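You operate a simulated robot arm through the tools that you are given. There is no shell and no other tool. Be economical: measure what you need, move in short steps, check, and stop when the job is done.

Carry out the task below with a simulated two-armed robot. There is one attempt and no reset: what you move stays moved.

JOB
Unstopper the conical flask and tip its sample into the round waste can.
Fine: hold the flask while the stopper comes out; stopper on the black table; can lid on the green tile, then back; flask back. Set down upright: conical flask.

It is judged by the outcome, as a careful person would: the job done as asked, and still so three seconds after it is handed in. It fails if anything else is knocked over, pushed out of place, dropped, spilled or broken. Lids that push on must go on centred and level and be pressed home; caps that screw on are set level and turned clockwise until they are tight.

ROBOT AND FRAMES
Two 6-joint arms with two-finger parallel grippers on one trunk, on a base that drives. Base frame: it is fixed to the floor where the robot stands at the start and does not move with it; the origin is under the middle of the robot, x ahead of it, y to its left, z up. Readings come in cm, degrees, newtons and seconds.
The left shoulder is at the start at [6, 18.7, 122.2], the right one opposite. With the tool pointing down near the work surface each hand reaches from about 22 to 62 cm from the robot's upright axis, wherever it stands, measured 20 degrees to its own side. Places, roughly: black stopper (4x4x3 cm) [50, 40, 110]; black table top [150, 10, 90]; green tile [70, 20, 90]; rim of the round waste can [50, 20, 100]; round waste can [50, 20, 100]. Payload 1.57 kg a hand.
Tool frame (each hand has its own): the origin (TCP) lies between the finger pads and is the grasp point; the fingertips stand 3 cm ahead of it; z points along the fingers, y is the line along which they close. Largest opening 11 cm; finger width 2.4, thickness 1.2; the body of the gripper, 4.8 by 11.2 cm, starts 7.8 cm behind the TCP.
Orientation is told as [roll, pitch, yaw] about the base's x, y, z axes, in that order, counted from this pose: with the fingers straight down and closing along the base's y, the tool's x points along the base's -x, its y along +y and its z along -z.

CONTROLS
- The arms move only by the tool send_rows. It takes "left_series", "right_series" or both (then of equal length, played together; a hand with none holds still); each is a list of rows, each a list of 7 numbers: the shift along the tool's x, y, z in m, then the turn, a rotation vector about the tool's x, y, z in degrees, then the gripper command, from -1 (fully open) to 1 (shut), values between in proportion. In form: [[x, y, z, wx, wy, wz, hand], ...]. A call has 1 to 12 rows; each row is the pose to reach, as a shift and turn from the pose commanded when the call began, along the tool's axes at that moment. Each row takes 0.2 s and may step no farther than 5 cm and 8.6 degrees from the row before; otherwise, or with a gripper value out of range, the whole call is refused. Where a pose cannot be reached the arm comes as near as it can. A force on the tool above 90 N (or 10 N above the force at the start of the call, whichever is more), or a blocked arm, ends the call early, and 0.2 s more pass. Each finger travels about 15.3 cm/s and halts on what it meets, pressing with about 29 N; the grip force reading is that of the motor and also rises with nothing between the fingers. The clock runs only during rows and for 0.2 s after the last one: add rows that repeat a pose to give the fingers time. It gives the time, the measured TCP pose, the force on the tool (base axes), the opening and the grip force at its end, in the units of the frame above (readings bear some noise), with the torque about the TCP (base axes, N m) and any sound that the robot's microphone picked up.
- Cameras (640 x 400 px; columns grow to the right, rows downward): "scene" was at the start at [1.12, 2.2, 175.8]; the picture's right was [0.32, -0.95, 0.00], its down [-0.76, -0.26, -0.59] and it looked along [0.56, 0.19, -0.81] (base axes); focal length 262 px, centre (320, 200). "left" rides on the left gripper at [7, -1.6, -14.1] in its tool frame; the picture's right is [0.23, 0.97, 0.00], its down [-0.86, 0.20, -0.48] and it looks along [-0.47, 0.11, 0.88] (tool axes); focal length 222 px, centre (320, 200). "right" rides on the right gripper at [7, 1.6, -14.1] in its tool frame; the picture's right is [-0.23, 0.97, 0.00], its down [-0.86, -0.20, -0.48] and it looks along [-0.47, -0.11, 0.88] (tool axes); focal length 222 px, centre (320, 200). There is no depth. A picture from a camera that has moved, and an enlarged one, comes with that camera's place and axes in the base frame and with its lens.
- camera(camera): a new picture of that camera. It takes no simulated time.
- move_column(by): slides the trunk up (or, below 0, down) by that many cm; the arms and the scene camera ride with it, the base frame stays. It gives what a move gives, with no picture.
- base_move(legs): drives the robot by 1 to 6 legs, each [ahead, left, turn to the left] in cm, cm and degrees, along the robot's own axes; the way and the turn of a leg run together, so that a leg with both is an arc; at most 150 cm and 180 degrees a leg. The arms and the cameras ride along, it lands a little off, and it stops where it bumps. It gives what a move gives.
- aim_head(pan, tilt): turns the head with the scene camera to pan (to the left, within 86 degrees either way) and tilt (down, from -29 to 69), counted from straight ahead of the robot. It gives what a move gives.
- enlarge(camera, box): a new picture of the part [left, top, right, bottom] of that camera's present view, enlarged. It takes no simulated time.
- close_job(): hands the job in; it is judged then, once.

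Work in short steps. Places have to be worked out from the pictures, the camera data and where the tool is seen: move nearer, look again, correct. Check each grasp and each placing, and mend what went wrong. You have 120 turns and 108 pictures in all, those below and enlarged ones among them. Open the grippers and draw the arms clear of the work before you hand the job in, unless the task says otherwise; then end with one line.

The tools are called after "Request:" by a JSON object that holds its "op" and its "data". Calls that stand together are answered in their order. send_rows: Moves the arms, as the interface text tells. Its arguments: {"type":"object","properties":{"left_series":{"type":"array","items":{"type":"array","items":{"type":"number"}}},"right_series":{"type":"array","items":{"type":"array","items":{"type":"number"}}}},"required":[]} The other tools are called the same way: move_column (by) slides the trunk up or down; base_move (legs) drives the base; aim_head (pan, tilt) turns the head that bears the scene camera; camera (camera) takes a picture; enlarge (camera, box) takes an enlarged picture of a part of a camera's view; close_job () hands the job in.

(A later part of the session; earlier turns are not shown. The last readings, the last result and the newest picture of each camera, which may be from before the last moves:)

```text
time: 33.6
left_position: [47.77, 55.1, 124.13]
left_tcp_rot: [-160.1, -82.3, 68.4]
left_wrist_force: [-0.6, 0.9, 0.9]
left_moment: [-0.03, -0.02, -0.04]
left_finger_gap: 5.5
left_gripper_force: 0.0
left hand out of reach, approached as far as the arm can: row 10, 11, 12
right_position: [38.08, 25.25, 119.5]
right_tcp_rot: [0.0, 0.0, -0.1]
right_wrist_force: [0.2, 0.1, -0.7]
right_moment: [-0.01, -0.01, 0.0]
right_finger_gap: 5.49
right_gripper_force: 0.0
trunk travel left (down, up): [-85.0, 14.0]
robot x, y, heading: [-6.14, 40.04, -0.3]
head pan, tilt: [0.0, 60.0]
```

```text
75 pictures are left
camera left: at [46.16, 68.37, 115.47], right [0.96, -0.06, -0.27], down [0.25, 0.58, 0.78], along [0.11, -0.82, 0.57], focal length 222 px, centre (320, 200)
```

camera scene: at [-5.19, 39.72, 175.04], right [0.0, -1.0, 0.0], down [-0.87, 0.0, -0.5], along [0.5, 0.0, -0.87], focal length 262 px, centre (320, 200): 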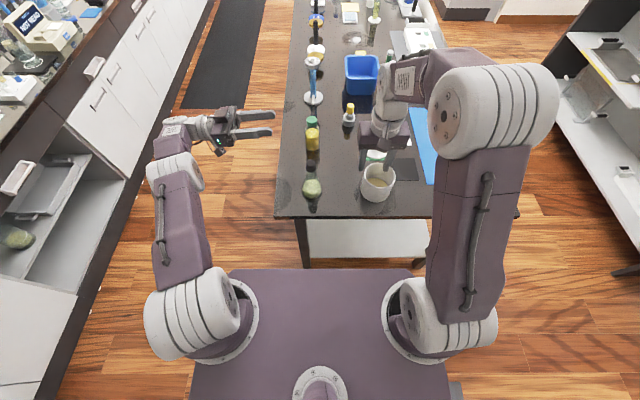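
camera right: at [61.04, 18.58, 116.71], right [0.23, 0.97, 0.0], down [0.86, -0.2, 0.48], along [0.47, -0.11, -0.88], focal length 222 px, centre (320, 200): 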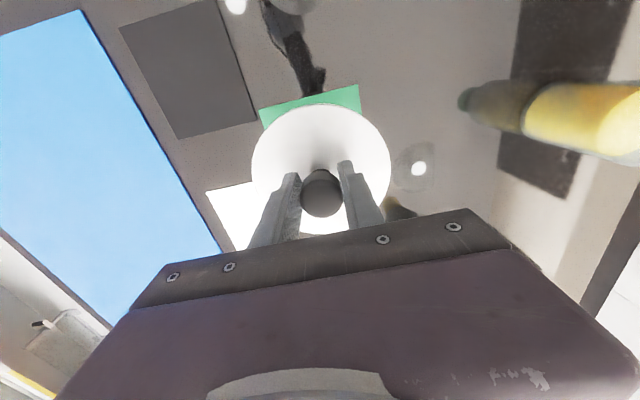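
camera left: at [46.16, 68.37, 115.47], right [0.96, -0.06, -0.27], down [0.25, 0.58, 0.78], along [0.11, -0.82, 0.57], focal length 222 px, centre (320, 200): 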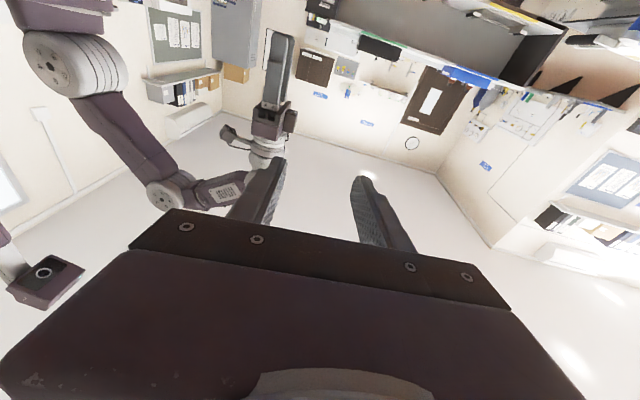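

The left hand now points right with a slight upward tilt of about 7°. I level it and lower it beside the flask, leaving a few cm of space.

Request:
{"op": "send_rows", "data": {"left_series": [[0.037, 0.001, 0.0, 0, 2, 1, 0], [0.074, 0.002, 0.0, 0, 4, 2, 0], [0.111, 0.003, 0.0, 0, 6, 2.5, 0], [0.148, 0.004, 0.0, 0, 7.3, 2.5, 0], [0.185, 0.005, 0.01, 0, 7.3, 2.5, 0], [0.224, 0.006, 0.015, 0, 7.3, 2.5, -0.1], [0.224, 0.006, 0.015, 0, 7.3, 2.5, -0.1]]}}

Request:
{"op": "enlarge", "data": {"camera": "scene", "box": [200, 90, 420, 230]}}

Request:
{"op": "camera", "data": {"camera": "left"}}

```text
time: 35.2
left_position: [43.25, 49.72, 104.85]
left_tcp_rot: [-35.3, -89.9, -56.3]
left_wrist_force: [0.2, 0.3, -0.7]
left_moment: [0.01, -0.01, 0.01]
left_finger_gap: 6.07
left_gripper_force: 0.0
left hand out of reach, approached as far as the arm can: row 2, 3, 4, 5, 6, 7
right_position: [38.1, 25.32, 119.47]
right_tcp_rot: [0.0, 0.1, -0.1]
right_wrist_force: [-0.7, -0.1, -0.2]
right_moment: [-0.01, 0.02, 0.0]
right_finger_gap: 5.49
right_gripper_force: 0.1
trunk travel left (down, up): [-85.0, 14.0]
robot x, y, heading: [-6.33, 39.96, 0.0]
head pan, tilt: [0.0, 60.0]
```

```text
2.86 times, centred on (310, 160) of scene
camera zoom: at [-5.21, 39.62, 175.04], right [0.0, -1.0, 0.0], down [-0.87, 0.0, -0.5], along [0.5, 0.0, -0.87], focal length 749 px, centre (349, 314)
```

zoom: 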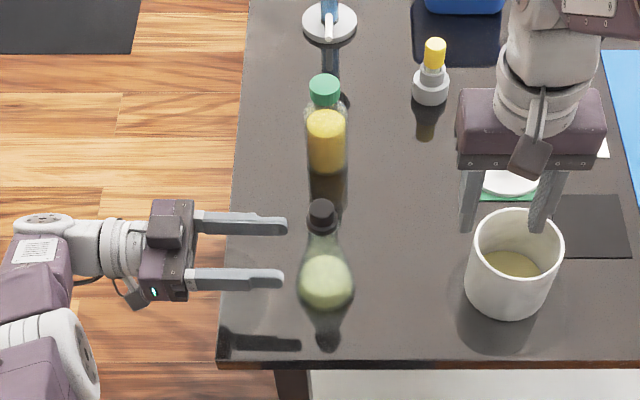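

```text
73 pictures are left
camera left: at [42.12, 64.02, 97.78], right [0.97, -0.03, -0.23], down [0.21, 0.47, 0.86], along [0.08, -0.88, 0.46], focal length 222 px, centre (320, 200)
```

left: 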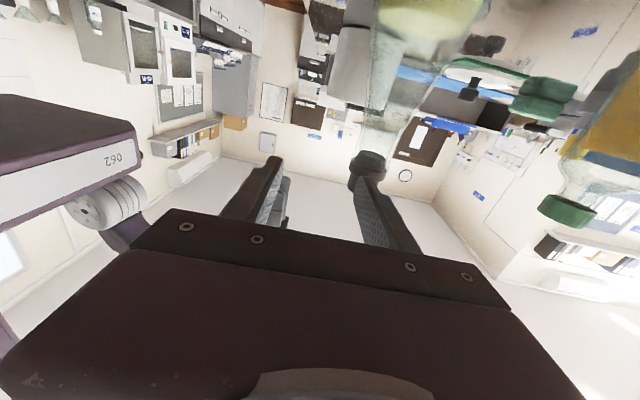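

The hand is level at (43.3, 49.7, 104.9). I enlarge the left view to see neck and stopper heights.

Request:
{"op": "enlarge", "data": {"camera": "left", "box": [280, 0, 480, 200]}}

Request:
{"op": "enlarge", "data": {"camera": "scene", "box": [280, 150, 340, 210]}}

```text
2.00 times, centred on (380, 100) of left
camera zoom: at [42.12, 64.02, 97.78], right [0.97, -0.03, -0.23], down [0.21, 0.47, 0.86], along [0.08, -0.88, 0.46], focal length 444 px, centre (200, 400)
```

zoom: 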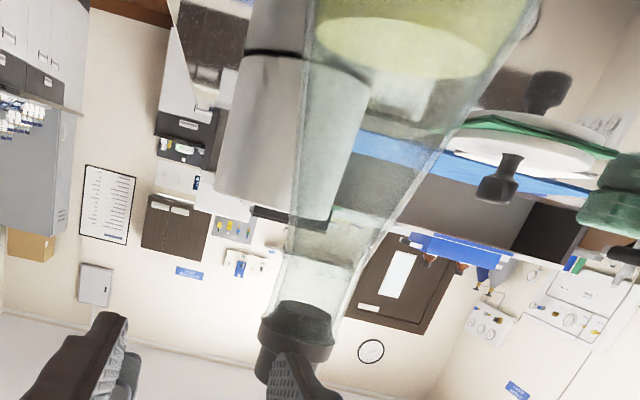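

```text
6.67 times, centred on (310, 180) of scene
camera zoom: at [-5.21, 39.62, 175.04], right [0.0, -1.0, 0.0], down [-0.87, 0.0, -0.5], along [0.5, 0.0, -0.87], focal length 1748 px, centre (387, 333)
```

zoom: 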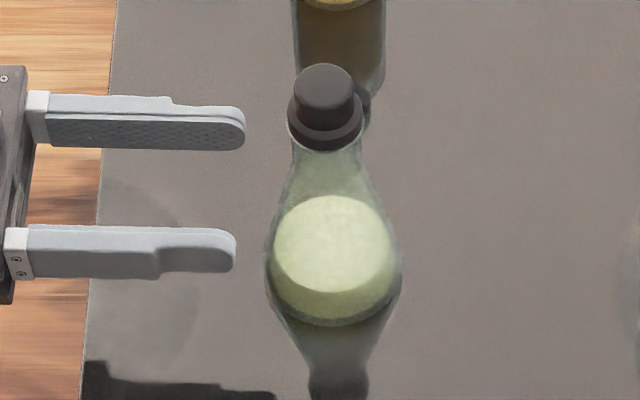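

The neck lies at z ≈ 100–102.4, with the stopper above to about 106.3. I shift the hand 4.7 cm ahead and 3.8 cm down while staying to the side.

Request:
{"op": "send_rows", "data": {"left_series": [[0.0, 0.024, 0, 0, 0, 0, -0.1], [0.02, 0.047, 0, 0, 0, 0, -0.1], [0.0385, 0.047, 0, 0, 0, 0, -0.1], [0.0385, 0.047, 0, 0, 0, 0, -0.1]]}}

Request:
{"op": "enlarge", "data": {"camera": "scene", "box": [280, 150, 340, 210]}}

Request:
{"op": "camera", "data": {"camera": "left"}}

```text
time: 36.2
left_position: [43.76, 48.17, 104.65]
left_tcp_rot: [-44.0, -89.9, -47.6]
left_wrist_force: [0.3, 0.5, -0.1]
left_moment: [0.0, 0.01, 0.0]
left_finger_gap: 6.06
left_gripper_force: 0.0
left hand out of reach, approached as far as the arm can: row 1, 2, 3, 4
right_position: [38.06, 25.27, 119.63]
right_tcp_rot: [-0.1, 0.0, -0.1]
right_wrist_force: [0.3, -0.1, 0.5]
right_moment: [0.0, 0.02, -0.01]
right_finger_gap: 5.51
right_gripper_force: 0.0
trunk travel left (down, up): [-85.0, 14.0]
robot x, y, heading: [-6.02, 39.71, -0.1]
head pan, tilt: [0.0, 60.0]
```

```text
6.67 times, centred on (310, 180) of scene
camera zoom: at [-5.22, 39.61, 175.04], right [0.0, -1.0, 0.0], down [-0.87, 0.0, -0.5], along [0.5, 0.0, -0.87], focal length 1748 px, centre (387, 333)
```

zoom: 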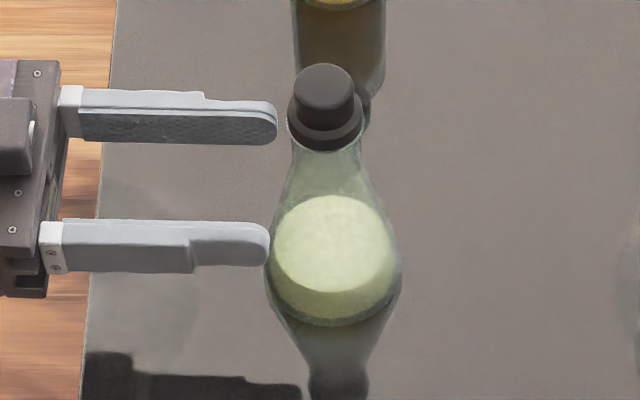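

```text
69 pictures are left
camera left: at [42.55, 62.44, 97.64], right [0.97, -0.03, -0.23], down [0.21, 0.47, 0.86], along [0.08, -0.88, 0.46], focal length 222 px, centre (320, 200)
```

left: 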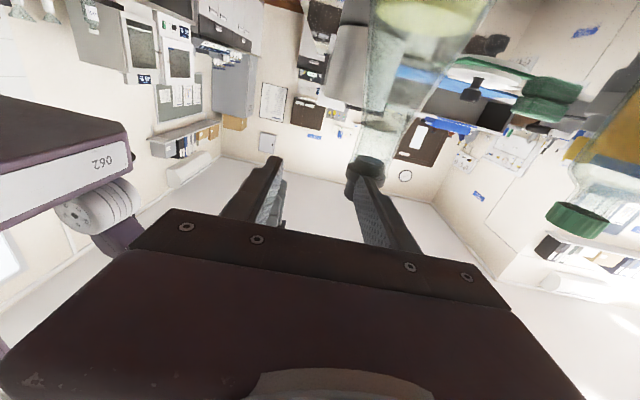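

The left hand is at its reach limit (it only crept sideways). I retract it 6 cm, then drive ahead 8 cm.

Request:
{"op": "send_rows", "data": {"left_series": [[0, 0, -0.03, 0, 0, 0, -0.1], [0, 0, -0.06, 0, 0, 0, -0.1], [0, 0, -0.09, 0, 0, 0, -0.1], [0, 0, -0.09, 0, 0, 0, -0.1]]}}

```text
time: 37.2
left_position: [40.97, 56.75, 106.29]
left_tcp_rot: [-56.3, -89.9, -35.4]
left_wrist_force: [-1.0, -0.8, 0.8]
left_moment: [-0.02, 0.03, 0.03]
left_finger_gap: 6.05
left_gripper_force: 0.0
left hand out of reach, approached as far as the arm can: row 1, 2, 3, 4
right_position: [38.02, 25.09, 119.5]
right_tcp_rot: [0.0, 0.0, -0.1]
right_wrist_force: [1.0, -0.6, 0.4]
right_moment: [-0.02, -0.01, 0.0]
right_finger_gap: 5.51
right_gripper_force: 0.1
trunk travel left (down, up): [-85.0, 14.0]
robot x, y, heading: [-6.19, 40.0, 0.1]
head pan, tilt: [0.0, 60.0]
```

Request:
{"op": "base_move", "data": {"legs": [[8, 0, 0]]}}

Request:
{"op": "send_rows", "data": {"left_series": [[0, 0, 0, 0, 0, 0, -0.1], [0, 0, 0, 0, 0, 0, -0.1]]}}

```text
time: 38.3
left_position: [48.61, 56.55, 106.43]
left_tcp_rot: [56.5, -89.8, -148.1]
left_wrist_force: [0.5, 0.8, 0.3]
left_moment: [-0.01, 0.03, 0.02]
left_finger_gap: 6.02
left_gripper_force: 0.1
right_position: [45.57, 25.04, 119.74]
right_tcp_rot: [0.0, -0.2, -0.2]
right_wrist_force: [-0.2, 0.4, 0.9]
right_moment: [-0.03, -0.07, 0.01]
right_finger_gap: 5.51
right_gripper_force: 0.1
trunk travel left (down, up): [-85.0, 14.0]
robot x, y, heading: [2.11, 39.21, 0.1]
head pan, tilt: [0.0, 60.0]
```

```text
time: 38.9
left_position: [48.82, 56.59, 106.52]
left_tcp_rot: [-2.6, -89.9, -89.0]
left_wrist_force: [-1.0, -0.6, 1.1]
left_moment: [0.02, 0.0, 0.0]
left_finger_gap: 6.05
left_gripper_force: 0.0
right_position: [45.75, 25.1, 119.64]
right_tcp_rot: [0.0, -0.1, -0.2]
right_wrist_force: [-1.1, 0.0, -1.0]
right_moment: [-0.01, -0.01, -0.02]
right_finger_gap: 5.5
right_gripper_force: 0.1
trunk travel left (down, up): [-85.0, 14.0]
robot x, y, heading: [1.66, 39.62, -0.1]
head pan, tilt: [0.0, 60.0]
```

The hand now sits freely at (48.8, 56.6, 106.5). I lower it to neck height and come in partway.

Request:
{"op": "send_rows", "data": {"left_series": [[0.03, -0.005, 0.01, 0, 0, 0, -0.1], [0.055, -0.008, 0.03, 0, 0, 0, -0.1], [0.055, -0.008, 0.045, 0, 0, 0, -0.1], [0.055, -0.008, 0.045, 0, 0, 0, -0.1]]}}

Request:
{"op": "camera", "data": {"camera": "left"}}

Request:
{"op": "enlarge", "data": {"camera": "scene", "box": [260, 160, 360, 240]}}

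```text
time: 39.9
left_position: [47.64, 52.04, 101.09]
left_tcp_rot: [-48.9, -90.0, -42.7]
left_wrist_force: [0.8, -0.6, 0.6]
left_moment: [-0.02, -0.01, 0.03]
left_finger_gap: 6.05
left_gripper_force: 0.0
left hand out of reach, approached as far as the arm can: row 1, 2, 3, 4
right_position: [45.91, 25.25, 119.61]
right_tcp_rot: [0.0, 0.0, -0.1]
right_wrist_force: [0.3, -0.6, 0.5]
right_moment: [-0.03, 0.02, 0.02]
right_finger_gap: 5.52
right_gripper_force: 0.1
trunk travel left (down, up): [-85.0, 14.0]
robot x, y, heading: [2.02, 39.98, -0.3]
head pan, tilt: [0.0, 60.0]
```

```text
68 pictures are left
camera left: at [46.45, 66.23, 93.93], right [0.97, -0.03, -0.23], down [0.21, 0.47, 0.86], along [0.08, -0.88, 0.47], focal length 222 px, centre (320, 200)
```

left: 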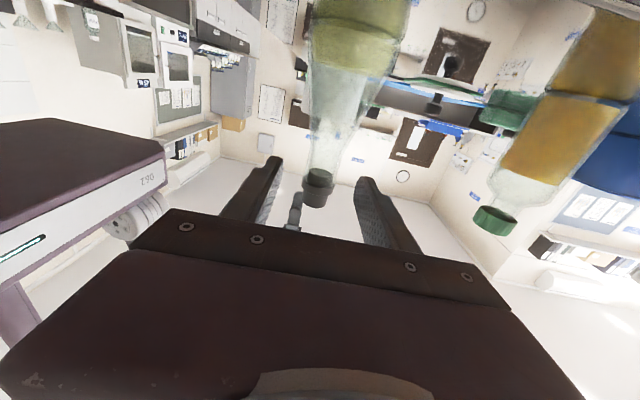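

```text
5.00 times, centred on (310, 200) of scene
camera zoom: at [2.63, 39.64, 175.04], right [0.0, -1.0, 0.0], down [-0.87, 0.0, -0.5], along [0.5, 0.0, -0.87], focal length 1311 px, centre (370, 200)
```

zoom: 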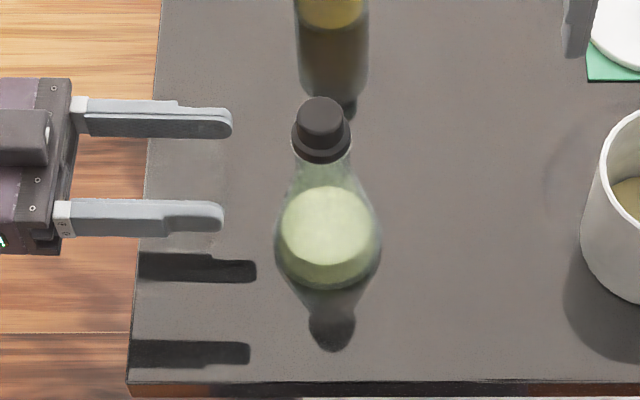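

The flask axis is at about (47.8, 42.8) and the stopper's lower edge at z ≈ 103. I slide the open fingers in around the neck.

Request:
{"op": "send_rows", "data": {"left_series": [[-0.002, 0.003, 0.03, 0, 0, 0, -0.1], [-0.002, 0.005, 0.06, 0, 0, 0, -0.1], [-0.002, 0.005, 0.08, 0, 0, 0, -0.1], [-0.002, 0.005, 0.092, 0, 0, 0, -0.1], [-0.002, 0.005, 0.092, 0, 0, 0, -0.1]]}}

Request:
{"op": "camera", "data": {"camera": "left"}}

Request:
{"op": "enlarge", "data": {"camera": "scene", "box": [260, 160, 360, 240]}}

```text
time: 41.1
left_position: [49.4, 43.14, 100.03]
left_tcp_rot: [-67.3, -89.9, -24.4]
left_wrist_force: [-0.7, -0.6, 0.1]
left_moment: [0.01, -0.03, 0.03]
left_finger_gap: 6.1
left_gripper_force: 0.0
left hand out of reach, approached as far as the arm can: row 1, 2, 3, 4, 5
right_position: [45.85, 25.13, 119.64]
right_tcp_rot: [0.0, 0.0, -0.2]
right_wrist_force: [0.0, 0.0, 0.7]
right_moment: [-0.03, -0.02, -0.02]
right_finger_gap: 5.53
right_gripper_force: 0.0
trunk travel left (down, up): [-85.0, 14.0]
robot x, y, heading: [1.74, 39.84, -0.0]
head pan, tilt: [0.0, 60.0]
```

```text
66 pictures are left
camera left: at [48.22, 57.29, 92.92], right [0.97, -0.03, -0.23], down [0.22, 0.47, 0.86], along [0.08, -0.88, 0.47], focal length 222 px, centre (320, 200)
```

left: 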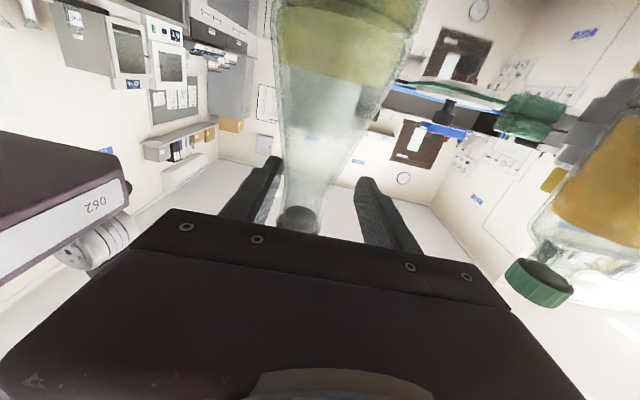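

```text
5.00 times, centred on (310, 200) of scene
camera zoom: at [2.64, 39.59, 175.04], right [0.0, -1.0, 0.0], down [-0.87, 0.0, -0.5], along [0.5, 0.0, -0.87], focal length 1311 px, centre (370, 200)
```

zoom: 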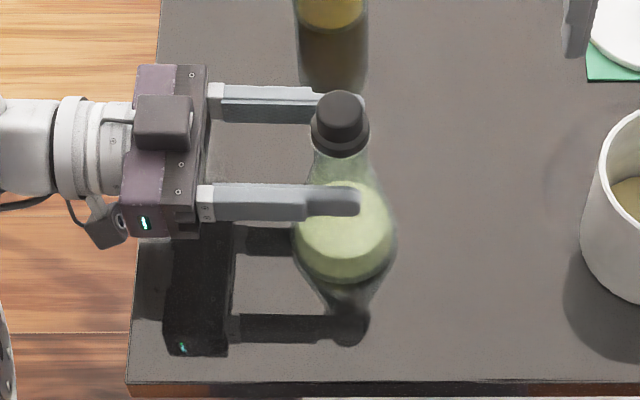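

The flask has been nudged about 1.3 cm to the right (still upright), because the arm hit a wrist limit and drifted. I open the fingers fully and swing the hand back about 33° towards forward, away from that limit.

Request:
{"op": "send_rows", "data": {"left_series": [[0, 0, 0, 0, 0, 0, -0.5], [0, 0, 0, 0, 0, 0, -1], [0, 0, 0, 0, 0, 0, -1], [0, 0, 0, -6, 0, 0, -1], [0, 0, 0, -12, 0, 0, -1], [0, 0, 0, -12, 0, 0, -1]]}}

Request:
{"op": "enlarge", "data": {"camera": "scene", "box": [260, 160, 360, 240]}}

```text
time: 42.5
left_position: [52.12, 43.67, 97.93]
left_tcp_rot: [-133.1, -89.9, 52.3]
left_wrist_force: [-1.5, -0.8, 0.5]
left_moment: [0.0, 0.11, -0.07]
left_finger_gap: 10.99
left_gripper_force: 0.1
left hand out of reach, approached as far as the arm can: row 4, 5, 6
right_position: [45.84, 25.22, 119.6]
right_tcp_rot: [0.0, 0.0, -0.2]
right_wrist_force: [0.1, 0.0, -1.0]
right_moment: [0.02, -0.02, -0.01]
right_finger_gap: 5.52
right_gripper_force: 0.0
trunk travel left (down, up): [-85.0, 14.0]
robot x, y, heading: [1.97, 39.92, -0.2]
head pan, tilt: [0.0, 60.0]
```

```text
5.00 times, centred on (310, 200) of scene
camera zoom: at [2.64, 39.59, 175.04], right [0.0, -1.0, 0.0], down [-0.87, 0.0, -0.5], along [0.5, 0.0, -0.87], focal length 1311 px, centre (370, 200)
```

zoom: 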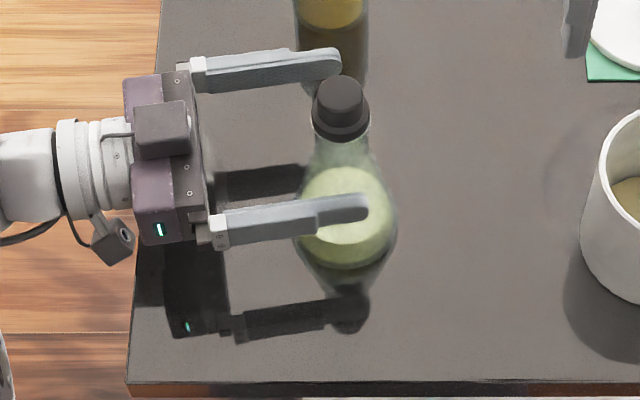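

The hand drifted ahead again, nudging the flask a little. I look at the whole arm to understand the limit before any further move.

Request:
{"op": "aim_head", "data": {"pan": 25, "tilt": 60}}

Request:
{"op": "camera", "data": {"camera": "scene"}}

Request:
{"op": "camera", "data": {"camera": "right"}}

```text
time: 43.4
left_position: [52.21, 43.68, 97.86]
left_tcp_rot: [-114.5, -89.9, 33.5]
left_wrist_force: [-0.4, 0.8, 0.2]
left_moment: [0.04, 0.03, -0.04]
left_finger_gap: 11.0
left_gripper_force: 0.1
right_position: [45.84, 25.14, 119.63]
right_tcp_rot: [0.0, 0.1, -0.2]
right_wrist_force: [-0.8, 0.2, 0.0]
right_moment: [0.0, -0.01, 0.01]
right_finger_gap: 5.5
right_gripper_force: 0.0
trunk travel left (down, up): [-85.0, 14.0]
robot x, y, heading: [1.96, 40.02, -0.6]
head pan, tilt: [25.0, 60.0]
```

```text
63 pictures are left
camera scene: at [2.05, 42.42, 175.04], right [0.42, -0.91, 0.0], down [-0.79, -0.36, -0.5], along [0.45, 0.21, -0.87], focal length 262 px, centre (320, 200)
```

scene: 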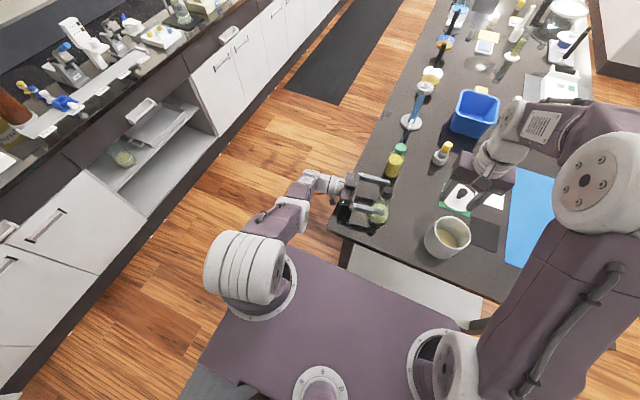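

```text
62 pictures are left
camera right: at [38.96, 26.77, 133.76], right [0.23, 0.97, 0.0], down [0.85, -0.2, 0.48], along [0.47, -0.11, -0.88], focal length 222 px, centre (320, 200)
```

right: 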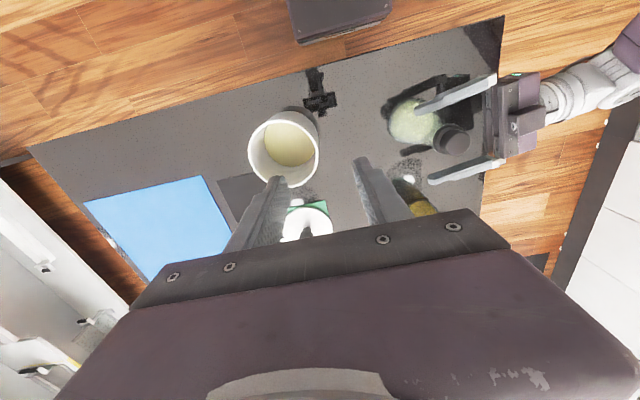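

The left arm is fully stretched (wrist stays about 47 cm from the shoulder), which explains the drift. I retract straight out from the flask with the fingers wide open, and reconfigure in free space.

Request:
{"op": "send_rows", "data": {"left_series": [[0, -0.003, -0.02, 0, 0, 0, -1], [0, -0.005, -0.05, 0, 0, 0, -1], [0, -0.005, -0.08, 0, 0, 0, -1], [0, -0.005, -0.1, 0, 0, 0, -1]]}}

Request:
{"op": "camera", "data": {"camera": "right"}}

```text
time: 44.4
left_position: [49.68, 53.3, 97.99]
left_tcp_rot: [-23.1, -89.8, -56.6]
left_wrist_force: [0.5, -0.2, -0.4]
left_moment: [-0.01, -0.01, -0.01]
left_finger_gap: 10.99
left_gripper_force: 0.1
left hand out of reach, approached as far as the arm can: row 1, 2, 4
right_position: [45.87, 25.21, 119.6]
right_tcp_rot: [0.0, 0.0, -0.2]
right_wrist_force: [0.2, -0.1, -0.9]
right_moment: [0.0, 0.0, 0.01]
right_finger_gap: 5.48
right_gripper_force: 0.2
trunk travel left (down, up): [-85.0, 14.0]
robot x, y, heading: [1.9, 39.97, -0.3]
head pan, tilt: [25.0, 60.0]
```

```text
61 pictures are left
camera right: at [38.97, 26.8, 133.76], right [0.23, 0.97, 0.0], down [0.85, -0.2, 0.48], along [0.47, -0.11, -0.88], focal length 222 px, centre (320, 200)
```

right: 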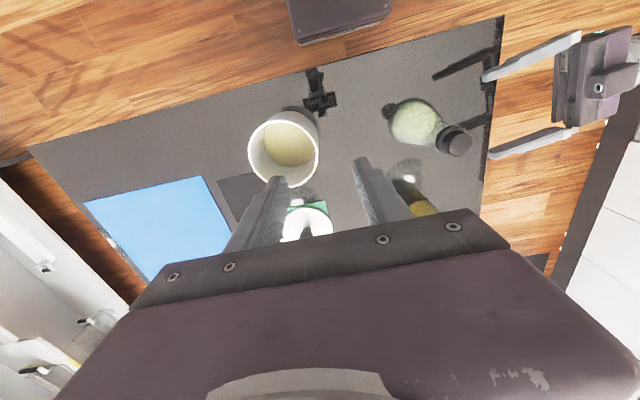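

The flask is clear and upright. I raise the left hand 14 cm and test whether the elbow bends.

Request:
{"op": "send_rows", "data": {"left_series": [[-0.03, 0, -0.01, 0, 0, 0, -0.5], [-0.06, 0, -0.02, 0, 0, 0, 0], [-0.1, 0, -0.02, 0, 0, 0, 0], [-0.14, 0, -0.02, 0, 0, 0, 0], [-0.14, 0, -0.02, 0, 0, 0, 0]]}}

Request:
{"op": "camera", "data": {"camera": "scene"}}

```text
time: 45.6
left_position: [54.3, 58.31, 108.45]
left_tcp_rot: [-74.8, -89.8, -4.9]
left_wrist_force: [-0.2, -0.5, 0.2]
left_moment: [0.0, -0.04, -0.01]
left_finger_gap: 5.48
left_gripper_force: 0.1
left hand out of reach, approached as far as the arm can: row 1, 2, 3, 4, 5
right_position: [45.91, 25.22, 119.62]
right_tcp_rot: [0.0, 0.1, -0.1]
right_wrist_force: [0.2, -0.4, -0.4]
right_moment: [0.03, -0.02, 0.0]
right_finger_gap: 5.51
right_gripper_force: 0.1
trunk travel left (down, up): [-85.0, 14.0]
robot x, y, heading: [1.86, 39.83, -0.2]
head pan, tilt: [25.0, 60.0]
```

```text
60 pictures are left
camera scene: at [2.06, 42.45, 175.04], right [0.42, -0.91, 0.0], down [-0.79, -0.36, -0.5], along [0.45, 0.21, -0.87], focal length 262 px, centre (320, 200)
```

scene: 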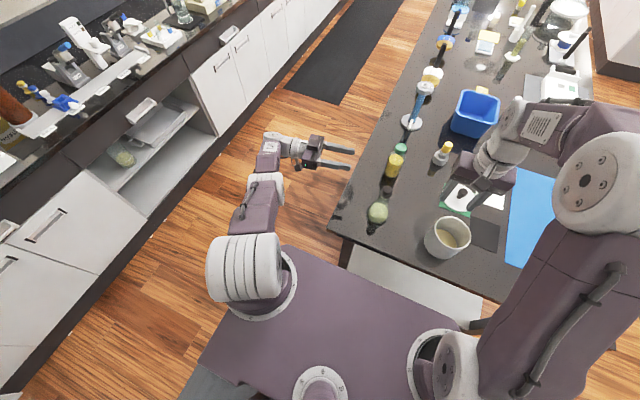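

The elbow is indeed straight. I bring the hand up and back while turning the fingers down, so the arm folds elbow-up again.

Request:
{"op": "send_rows", "data": {"left_series": [[-0.015, -0.014, -0.007, 0, 8.2, 0, 0], [-0.03, -0.028, -0.014, 0, 16.4, 0, 0], [-0.045, -0.042, -0.021, 0, 24.6, 0, 0], [-0.06, -0.056, -0.028, 0, 32.8, 0, 0], [-0.075, -0.07, -0.035, 0, 41, 0, 0], [-0.09, -0.084, -0.042, 0, 49.2, 0, 0], [-0.105, -0.098, -0.049, 0, 57.4, 0, 0], [-0.12, -0.112, -0.056, 0, 65.6, 0, 0], [-0.135, -0.126, -0.063, 0, 73.8, 0, 0], [-0.15, -0.14, -0.07, 0, 82, 0, 0], [-0.16, -0.15, -0.08, 0, 90, 0, 0], [-0.16, -0.15, -0.08, 0, 90, 0, 0]]}}

Request:
{"op": "camera", "data": {"camera": "scene"}}

```text
time: 48.2
left_position: [55.24, 67.59, 131.4]
left_tcp_rot: [-0.6, 0.3, -79.7]
left_wrist_force: [-0.7, -0.1, 0.0]
left_moment: [-0.03, 0.0, 0.0]
left_finger_gap: 5.5
left_gripper_force: 0.0
left hand out of reach, approached as far as the arm can: row 1, 2, 3, 4, 5, 6, 7, 8, 9, 10, 11, 12
right_position: [45.96, 25.11, 119.57]
right_tcp_rot: [0.0, -0.1, -0.3]
right_wrist_force: [0.5, 0.2, -0.5]
right_moment: [-0.01, 0.01, 0.02]
right_finger_gap: 5.48
right_gripper_force: 0.0
trunk travel left (down, up): [-85.0, 14.0]
robot x, y, heading: [1.97, 39.84, -0.2]
head pan, tilt: [25.0, 60.0]
```

```text
59 pictures are left
camera scene: at [1.98, 42.48, 175.04], right [0.42, -0.91, 0.0], down [-0.79, -0.36, -0.5], along [0.45, 0.21, -0.87], focal length 262 px, centre (320, 200)
```

scene: 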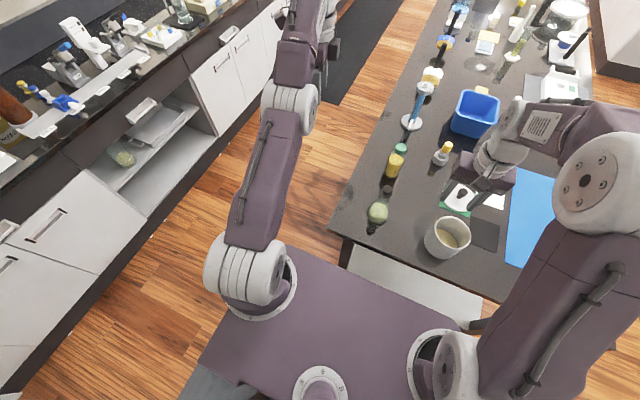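

Tool-down now but still stretched. I pull it straight back 12 cm.

Request:
{"op": "send_rows", "data": {"left_series": [[0.005, -0.03, 0, 0, 0, 0, 0], [0.011, -0.06, 0, 0, 0, 0, 0], [0.016, -0.09, 0, 0, 0, 0, 0], [0.022, -0.12, 0, 0, 0, 0, 0], [0.022, -0.12, 0, 0, 0, 0, 0]]}}

Request:
{"op": "camera", "data": {"camera": "scene"}}

```text
time: 49.4
left_position: [55.07, 68.27, 131.76]
left_tcp_rot: [0.0, 0.1, -79.6]
left_wrist_force: [-0.2, 1.0, -0.8]
left_moment: [0.01, -0.02, 0.01]
left_finger_gap: 5.48
left_gripper_force: 0.0
left hand out of reach, approached as far as the arm can: row 1, 2, 3, 4, 5
right_position: [45.84, 25.07, 119.58]
right_tcp_rot: [0.0, -0.1, -0.2]
right_wrist_force: [-0.3, 0.8, 0.1]
right_moment: [-0.01, 0.04, -0.01]
right_finger_gap: 5.51
right_gripper_force: 0.0
trunk travel left (down, up): [-85.0, 14.0]
robot x, y, heading: [1.9, 39.74, -0.3]
head pan, tilt: [25.0, 60.0]
```

```text
58 pictures are left
camera scene: at [2.06, 42.4, 175.04], right [0.42, -0.91, 0.0], down [-0.79, -0.36, -0.5], along [0.45, 0.21, -0.87], focal length 262 px, centre (320, 200)
```

scene: 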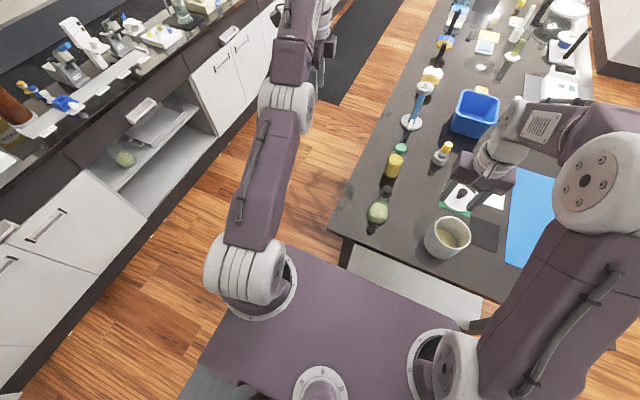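

The elbow is stuck straight. I try a tangential downward move combined with some retraction, so that the elbow takes part.

Request:
{"op": "send_rows", "data": {"left_series": [[0, 0, 0.04, 0, 0, 0, 0], [0, -0.02, 0.08, 0, 0, 0, 0], [0, -0.05, 0.11, 0, 0, 0, 0], [0, -0.09, 0.13, 0, 0, 0, 0], [0, -0.12, 0.13, 0, 0, 0, 0], [0, -0.12, 0.13, 0, 0, 0, 0]]}}

```text
time: 50.8
left_position: [55.14, 68.41, 131.74]
left_tcp_rot: [-0.1, 0.2, -79.8]
left_wrist_force: [-0.2, 0.8, 0.1]
left_moment: [0.04, -0.01, 0.03]
left_finger_gap: 5.51
left_gripper_force: 0.1
left hand out of reach, approached as far as the arm can: row 1, 2, 3, 4, 5, 6
right_position: [45.99, 25.04, 119.64]
right_tcp_rot: [-0.1, 0.1, -0.1]
right_wrist_force: [-0.4, -1.0, 0.0]
right_moment: [-0.01, 0.01, 0.04]
right_finger_gap: 5.49
right_gripper_force: 0.1
trunk travel left (down, up): [-85.0, 14.0]
robot x, y, heading: [1.92, 39.71, -0.1]
head pan, tilt: [25.0, 60.0]
```

It did not move at all, so wrist joints are likely at a limit too. I unwind the wrist about its axis toward the starting orientation.

Request:
{"op": "send_rows", "data": {"left_series": [[0, 0, 0, 0, 0, -8, 0], [0, 0, 0, 0, 0, -16, 0], [0, 0, 0, 0, 0, -24, 0], [0, 0, 0, 0, 0, -32, 0], [0, 0, 0, 0, 0, -40, 0], [0, 0, 0, 0, 0, -48, 0], [0, 0, 0, 0, 0, -56, 0], [0, 0, 0, 0, 0, -64, 0], [0, 0, 0, 0, 0, -72, 0], [0, 0, 0, 0, 0, -80, 0]]}}

Request:
{"op": "camera", "data": {"camera": "scene"}}

```text
time: 53.0
left_position: [55.45, 68.6, 131.54]
left_tcp_rot: [0.0, 0.1, 0.5]
left_wrist_force: [0.0, 0.7, -0.6]
left_moment: [0.02, 0.01, 0.02]
left_finger_gap: 5.49
left_gripper_force: 0.1
right_position: [45.94, 25.15, 119.52]
right_tcp_rot: [-0.1, 0.1, -0.2]
right_wrist_force: [-0.2, 0.2, -0.3]
right_moment: [-0.01, 0.0, 0.0]
right_finger_gap: 5.5
right_gripper_force: 0.1
trunk travel left (down, up): [-85.0, 14.0]
robot x, y, heading: [1.66, 39.55, -0.1]
head pan, tilt: [25.0, 60.0]
```

```text
57 pictures are left
camera scene: at [2.07, 42.41, 175.04], right [0.42, -0.91, 0.0], down [-0.79, -0.36, -0.5], along [0.45, 0.21, -0.87], focal length 262 px, centre (320, 200)
```

scene: 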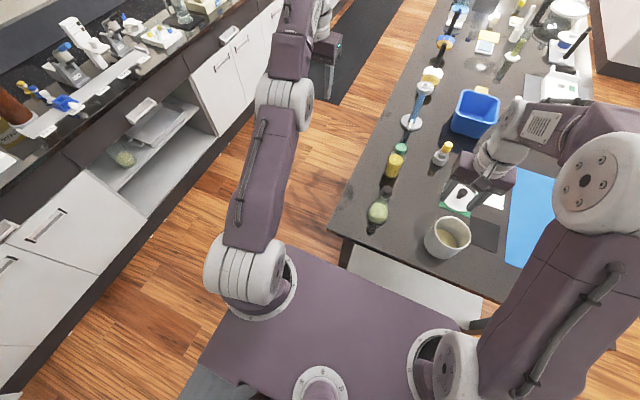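

That was reachable. I retry the retraction.

Request:
{"op": "send_rows", "data": {"left_series": [[0.02, 0, 0.01, 0, 0, 0, 0], [0.05, 0, 0.02, 0, 0, 0, 0], [0.09, 0, 0.02, 0, 0, 0, 0], [0.13, 0, 0.02, 0, 0, 0, 0], [0.17, 0, 0.02, 0, 0, 0, 0], [0.17, 0, 0.02, 0, 0, 0, 0]]}}

Request:
{"op": "camera", "data": {"camera": "scene"}}

```text
time: 54.4
left_position: [54.71, 70.26, 131.56]
left_tcp_rot: [0.1, 0.3, 0.3]
left_wrist_force: [0.6, 0.1, -0.2]
left_moment: [-0.02, 0.03, 0.01]
left_finger_gap: 5.5
left_gripper_force: 0.0
left hand out of reach, approached as far as the arm can: row 1, 2, 3, 4, 5, 6
right_position: [45.93, 25.16, 119.54]
right_tcp_rot: [0.0, 0.1, -0.3]
right_wrist_force: [-0.6, -0.8, -0.6]
right_moment: [0.0, -0.01, 0.02]
right_finger_gap: 5.5
right_gripper_force: 0.0
trunk travel left (down, up): [-85.0, 14.0]
robot x, y, heading: [1.68, 39.27, -0.1]
head pan, tilt: [25.0, 60.0]
```

```text
56 pictures are left
camera scene: at [2.06, 42.43, 175.04], right [0.42, -0.91, 0.0], down [-0.79, -0.36, -0.5], along [0.45, 0.21, -0.87], focal length 262 px, centre (320, 200)
```

scene: 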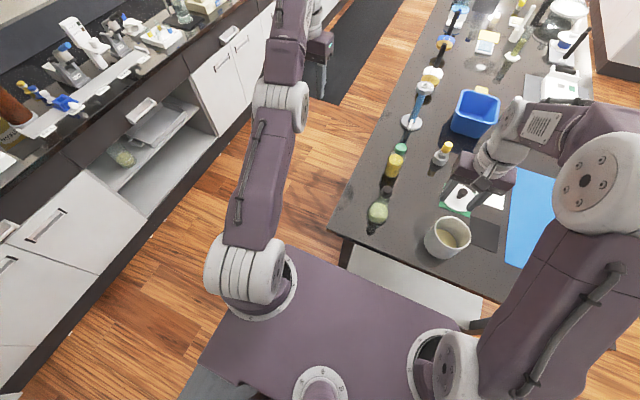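

I try a pure downward move from here, since lowering should flex the elbow in its allowed direction.

Request:
{"op": "send_rows", "data": {"left_series": [[0, 0, 0.03, 0, 0, 0, 0], [0, 0, 0.06, 0, 0, 0, 0], [0, 0, 0.1, 0, 0, 0, 0], [0, 0, 0.14, 0, 0, 0, 0], [0.02, 0, 0.18, 0, 0, 0, 0], [0.05, 0, 0.2, 0, 0, 0, 0], [0.08, 0, 0.2, 0, 0, 0, 0], [0.08, 0, 0.2, 0, 0, 0, 0]]}}

Request:
{"op": "camera", "data": {"camera": "scene"}}

```text
time: 56.2
left_position: [54.67, 70.26, 131.57]
left_tcp_rot: [0.0, 0.3, 0.3]
left_wrist_force: [0.4, 0.2, -0.9]
left_moment: [-0.01, 0.01, -0.01]
left_finger_gap: 5.51
left_gripper_force: 0.0
left hand out of reach, approached as far as the arm can: row 1, 2, 3, 4, 5, 6, 7, 8
right_position: [46.01, 25.16, 119.65]
right_tcp_rot: [0.0, 0.0, -0.3]
right_wrist_force: [-0.6, 0.2, -0.1]
right_moment: [0.02, -0.01, -0.02]
right_finger_gap: 5.48
right_gripper_force: 0.0
trunk travel left (down, up): [-85.0, 14.0]
robot x, y, heading: [1.93, 39.99, -0.0]
head pan, tilt: [25.0, 60.0]
```

```text
55 pictures are left
camera scene: at [2.07, 42.42, 175.04], right [0.42, -0.91, 0.0], down [-0.79, -0.36, -0.5], along [0.45, 0.21, -0.87], focal length 262 px, centre (320, 200)
```

scene: 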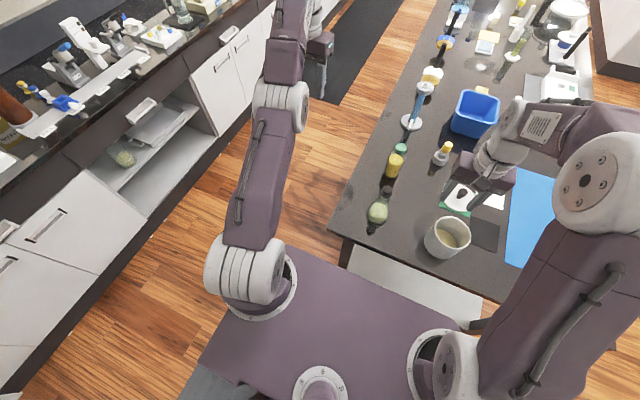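

Still stuck. I turn the fingers forward, in line with the arm, to free the wrist.

Request:
{"op": "send_rows", "data": {"left_series": [[0, 0, 0, 0, -8, 0, 0], [0, 0, 0, 0, -16, 0, 0], [0, 0, 0, 0, -24, 0, 0], [0, 0, 0, 0, -32, 0, 0], [0, 0, 0, 0, -40, 0, 0], [0, 0, 0, 0, -48, 0, 0], [0, 0, 0, 0, -56, 0, 0], [0, 0, 0, 0, -64, 0, 0]]}}

Request:
{"op": "camera", "data": {"camera": "scene"}}

```text
time: 58.0
left_position: [35.14, 83.54, 163.41]
left_tcp_rot: [-5.8, -53.8, -0.9]
left_wrist_force: [-0.4, 0.9, -0.4]
left_moment: [0.0, -0.04, -0.05]
left_finger_gap: 5.54
left_gripper_force: 0.0
left hand out of reach, approached as far as the arm can: row 1, 2, 3, 4, 5, 6, 7, 8
right_position: [45.68, 25.37, 119.69]
right_tcp_rot: [-0.1, -0.1, -0.2]
right_wrist_force: [0.1, 1.6, 0.2]
right_moment: [-0.05, -0.04, 0.02]
right_finger_gap: 5.48
right_gripper_force: 0.0
trunk travel left (down, up): [-85.0, 14.0]
robot x, y, heading: [2.04, 39.62, -0.1]
head pan, tilt: [25.0, 60.0]
```

```text
54 pictures are left
camera scene: at [1.67, 42.76, 175.03], right [0.42, -0.91, 0.0], down [-0.78, -0.36, -0.5], along [0.46, 0.21, -0.87], focal length 262 px, centre (320, 200)
```

scene: 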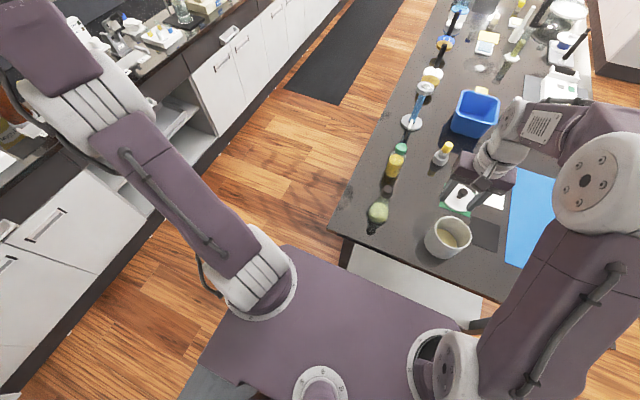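

The arm swung up and out into free space, and the elbow is bent again. I bring the hand back to its starting tool-down posture.

Request:
{"op": "send_rows", "data": {"left_series": [[0.033, -0.009, 0.02, 0, 6.8, 0, 0], [0.067, -0.018, 0.04, 0, 13.6, 0, 0], [0.1, -0.027, 0.06, 0, 20.4, 0, 0], [0.134, -0.035, 0.08, 0, 27.2, 0, 0], [0.167, -0.044, 0.1, 0, 34, 0, 0], [0.2, -0.053, 0.12, 0, 40.8, 0, 0], [0.234, -0.062, 0.14, 0, 47.5, 0, 0], [0.268, -0.07, 0.159, 0, 54, 0, 0], [0.268, -0.07, 0.159, 0, 54, 0, 0]]}}

Request:
{"op": "camera", "data": {"camera": "scene"}}

```text
time: 60.0
left_position: [31.25, 73.84, 133.12]
left_tcp_rot: [-3.3, 0.4, -5.4]
left_wrist_force: [-0.2, 0.0, 0.2]
left_moment: [0.02, 0.01, 0.03]
left_finger_gap: 5.52
left_gripper_force: 0.0
left hand out of reach, approached as far as the arm can: row 1, 2
right_position: [45.89, 25.18, 119.53]
right_tcp_rot: [0.0, 0.0, -0.2]
right_wrist_force: [-1.0, -0.9, 0.0]
right_moment: [0.01, -0.04, -0.01]
right_finger_gap: 5.49
right_gripper_force: 0.0
trunk travel left (down, up): [-85.0, 14.0]
robot x, y, heading: [2.03, 39.78, -0.3]
head pan, tilt: [25.0, 60.0]
```

```text
53 pictures are left
camera scene: at [1.99, 42.45, 175.04], right [0.42, -0.91, 0.0], down [-0.79, -0.36, -0.5], along [0.45, 0.21, -0.87], focal length 262 px, centre (320, 200)
```

scene: 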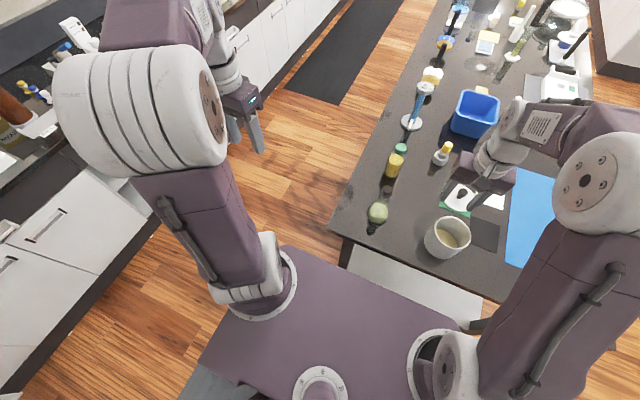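

The left arm is back elbow-up. Lowering the trunk about 25 cm should make a horizontal hand natural, so I first raise the right hand well clear of the can.

Request:
{"op": "send_rows", "data": {"right_series": [[0.01, -0.01, -0.04, 0, 0, 0, 0], [0.02, -0.02, -0.08, 0, 0, 0, 0], [0.03, -0.03, -0.12, 0, 0, 0, 0], [0.04, -0.04, -0.16, 0, 0, 0, 0], [0.04, -0.05, -0.2, 0, 0, 0, 0], [0.04, -0.06, -0.23, 0, 0, 0, 0]]}}

Request:
{"op": "move_column", "data": {"by": -24}}

Request:
{"op": "send_rows", "data": {"left_series": [[0, 0, 0, 3.8, -6.6, 3.8, 0], [0, 0, 0, 7.6, -13.2, 7.6, 0], [0, 0, 0, 11.4, -19.8, 11.4, 0], [0, 0, 0, 15.2, -26.4, 15.2, 0], [0, 0, 0, 19, -33, 19, 0], [0, 0, 0, 22.8, -39.6, 22.8, 0], [0, 0, 0, 26.6, -46.2, 26.6, 0]]}}

Request:
{"op": "camera", "data": {"camera": "scene"}}

```text
time: 61.4
left_position: [31.4, 73.77, 133.13]
left_tcp_rot: [-3.5, 0.3, -5.4]
left_wrist_force: [-0.4, 0.0, 0.4]
left_moment: [0.0, 0.01, 0.03]
left_finger_gap: 5.49
left_gripper_force: 0.1
right_position: [41.81, 19.31, 142.71]
right_tcp_rot: [0.0, 0.0, -0.2]
right_wrist_force: [1.2, 0.2, 0.4]
right_moment: [0.02, 0.03, 0.01]
right_finger_gap: 5.48
right_gripper_force: 0.0
trunk travel left (down, up): [-85.0, 14.0]
robot x, y, heading: [1.64, 39.93, -0.2]
head pan, tilt: [25.0, 60.0]
```

```text
time: 63.9
left_position: [31.19, 73.83, 109.17]
left_tcp_rot: [-3.4, 0.3, -5.4]
left_wrist_force: [0.2, -0.6, -0.5]
left_moment: [-0.03, -0.01, 0.03]
left_finger_gap: 5.51
left_gripper_force: 0.0
right_position: [41.9, 19.35, 118.75]
right_tcp_rot: [0.0, 0.0, -0.2]
right_wrist_force: [0.7, -0.3, 0.0]
right_moment: [0.01, -0.03, 0.01]
right_finger_gap: 5.5
right_gripper_force: 0.2
trunk travel left (down, up): [-61.0, 38.0]
robot x, y, heading: [1.9, 39.91, -0.2]
head pan, tilt: [25.0, 60.0]
```

```text
time: 65.5
left_position: [31.29, 73.94, 109.18]
left_tcp_rot: [-24.8, -51.0, -20.8]
left_wrist_force: [0.0, -1.5, 0.4]
left_moment: [-0.01, 0.04, 0.01]
left_finger_gap: 5.5
left_gripper_force: 0.2
right_position: [41.89, 19.5, 118.68]
right_tcp_rot: [-0.2, -0.1, -0.2]
right_wrist_force: [-0.4, 0.2, -0.2]
right_moment: [0.0, -0.01, 0.0]
right_finger_gap: 5.5
right_gripper_force: 0.1
trunk travel left (down, up): [-61.0, 38.0]
robot x, y, heading: [2.11, 39.9, -0.2]
head pan, tilt: [25.0, 60.0]
```

```text
52 pictures are left
camera scene: at [2.06, 42.55, 151.04], right [0.42, -0.91, 0.0], down [-0.79, -0.36, -0.5], along [0.45, 0.21, -0.87], focal length 262 px, centre (320, 200)
```

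scene: 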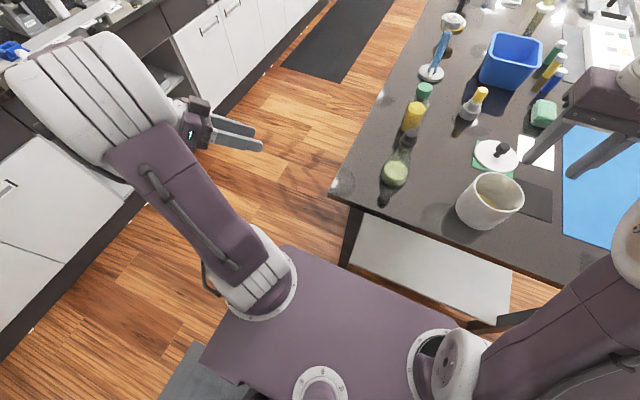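

No limit reported. I complete the rotation to a horizontal hand pointing right-forward.

Request:
{"op": "send_rows", "data": {"left_series": [[0, 0, 0.01, 3.4, -5.8, 3.4, 0], [0, 0, 0.02, 6.8, -11.6, 6.8, 0], [0, 0, 0.03, 10.2, -17.4, 10.2, 0], [0, 0, 0.04, 13.6, -23.2, 13.6, 0], [0, 0, 0.05, 17, -29, 17, 0], [0, 0, 0.06, 20.3, -34.8, 20.3, 0]]}}

Request:
{"op": "camera", "data": {"camera": "scene"}}

Request:
{"op": "camera", "data": {"camera": "left"}}

```text
time: 66.9
left_position: [34.36, 70.07, 105.73]
left_tcp_rot: [-149.5, -86.6, 83.9]
left_wrist_force: [-0.1, 0.5, 0.0]
left_moment: [-0.02, -0.02, 0.01]
left_finger_gap: 5.53
left_gripper_force: 0.1
right_position: [41.95, 19.43, 118.72]
right_tcp_rot: [-0.1, 0.1, -0.2]
right_wrist_force: [-0.2, -0.5, -0.4]
right_moment: [0.02, 0.0, -0.02]
right_finger_gap: 5.49
right_gripper_force: 0.0
trunk travel left (down, up): [-61.0, 38.0]
robot x, y, heading: [1.78, 39.67, -0.2]
head pan, tilt: [25.0, 60.0]
```

```text
51 pictures are left
camera scene: at [2.16, 42.5, 151.04], right [0.42, -0.91, 0.0], down [-0.79, -0.36, -0.5], along [0.45, 0.21, -0.87], focal length 262 px, centre (320, 200)
```

scene: 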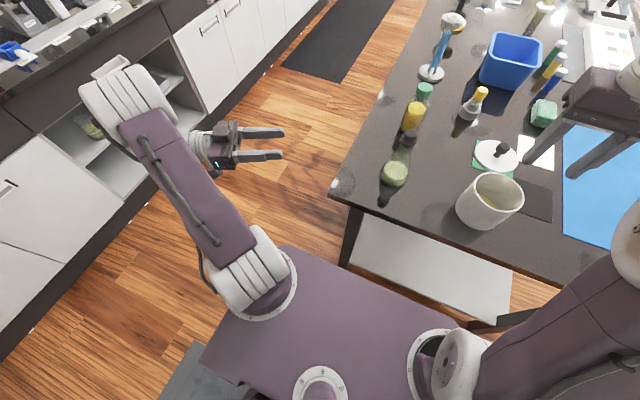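

```text
50 pictures are left
camera left: at [27.0, 81.86, 97.94], right [0.89, 0.39, -0.26], down [-0.01, 0.57, 0.82], along [0.46, -0.73, 0.51], focal length 222 px, centre (320, 200)
```

left: 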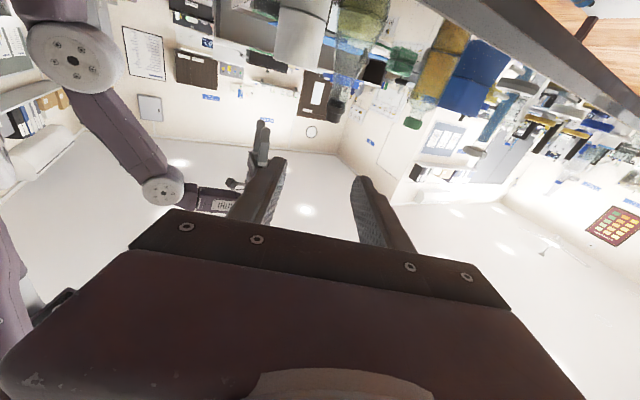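

The arm is now comfortable, with the hand pointing along (0.41, −0.92) and the flask almost in line at about (48.6, 41.5). I level the hand, lower to neck height and advance to 10 cm short.

Request:
{"op": "send_rows", "data": {"left_series": [[0.01, 0.002, 0.035, 0, 1, 0, 0], [0.02, 0.004, 0.07, 0, 2, 0, 0], [0.03, 0.006, 0.105, 0, 3.2, 0, 0], [0.04, 0.008, 0.14, 0, 3.2, 0, -0.1], [0.05, 0.01, 0.175, 0, 3.2, 0, -0.2], [0.059, 0.012, 0.21, 0, 3.2, 0, -0.2], [0.059, 0.012, 0.21, 0, 3.2, 0, -0.2]]}}

Request:
{"op": "camera", "data": {"camera": "left"}}

Request:
{"op": "enlarge", "data": {"camera": "scene", "box": [320, 100, 460, 220]}}

```text
time: 68.5
left_position: [44.08, 51.08, 100.77]
left_tcp_rot: [-78.6, -88.2, 13.1]
left_wrist_force: [0.5, 0.3, 0.2]
left_moment: [0.0, 0.0, 0.02]
left_finger_gap: 6.58
left_gripper_force: 0.1
right_position: [41.83, 19.44, 118.69]
right_tcp_rot: [0.0, 0.1, -0.2]
right_wrist_force: [-0.6, -0.1, -0.2]
right_moment: [0.04, -0.01, 0.01]
right_finger_gap: 5.48
right_gripper_force: 0.1
trunk travel left (down, up): [-61.0, 38.0]
robot x, y, heading: [1.56, 39.69, -0.3]
head pan, tilt: [25.0, 60.0]
```

```text
49 pictures are left
camera left: at [36.54, 63.27, 93.78], right [0.88, 0.4, -0.26], down [0.01, 0.52, 0.85], along [0.48, -0.75, 0.46], focal length 222 px, centre (320, 200)
```

left: 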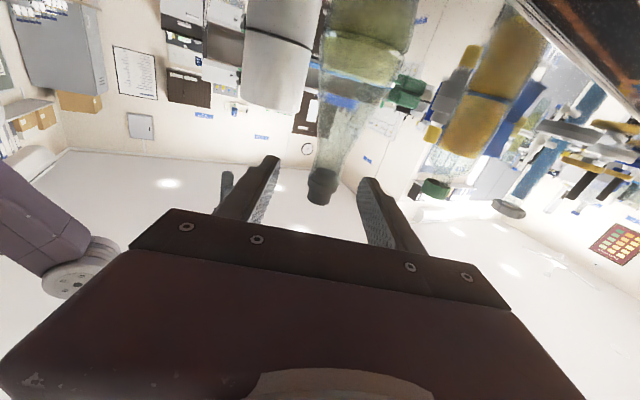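

```text
3.33 times, centred on (390, 160) of scene
camera zoom: at [2.0, 42.5, 151.04], right [0.42, -0.91, 0.0], down [-0.79, -0.36, -0.5], along [0.45, 0.21, -0.87], focal length 874 px, centre (87, 333)
```

zoom: 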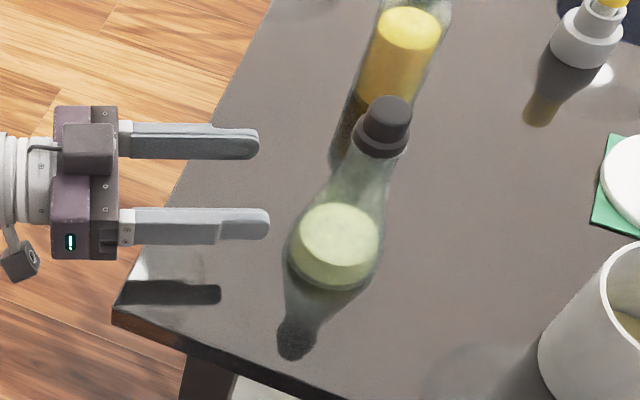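

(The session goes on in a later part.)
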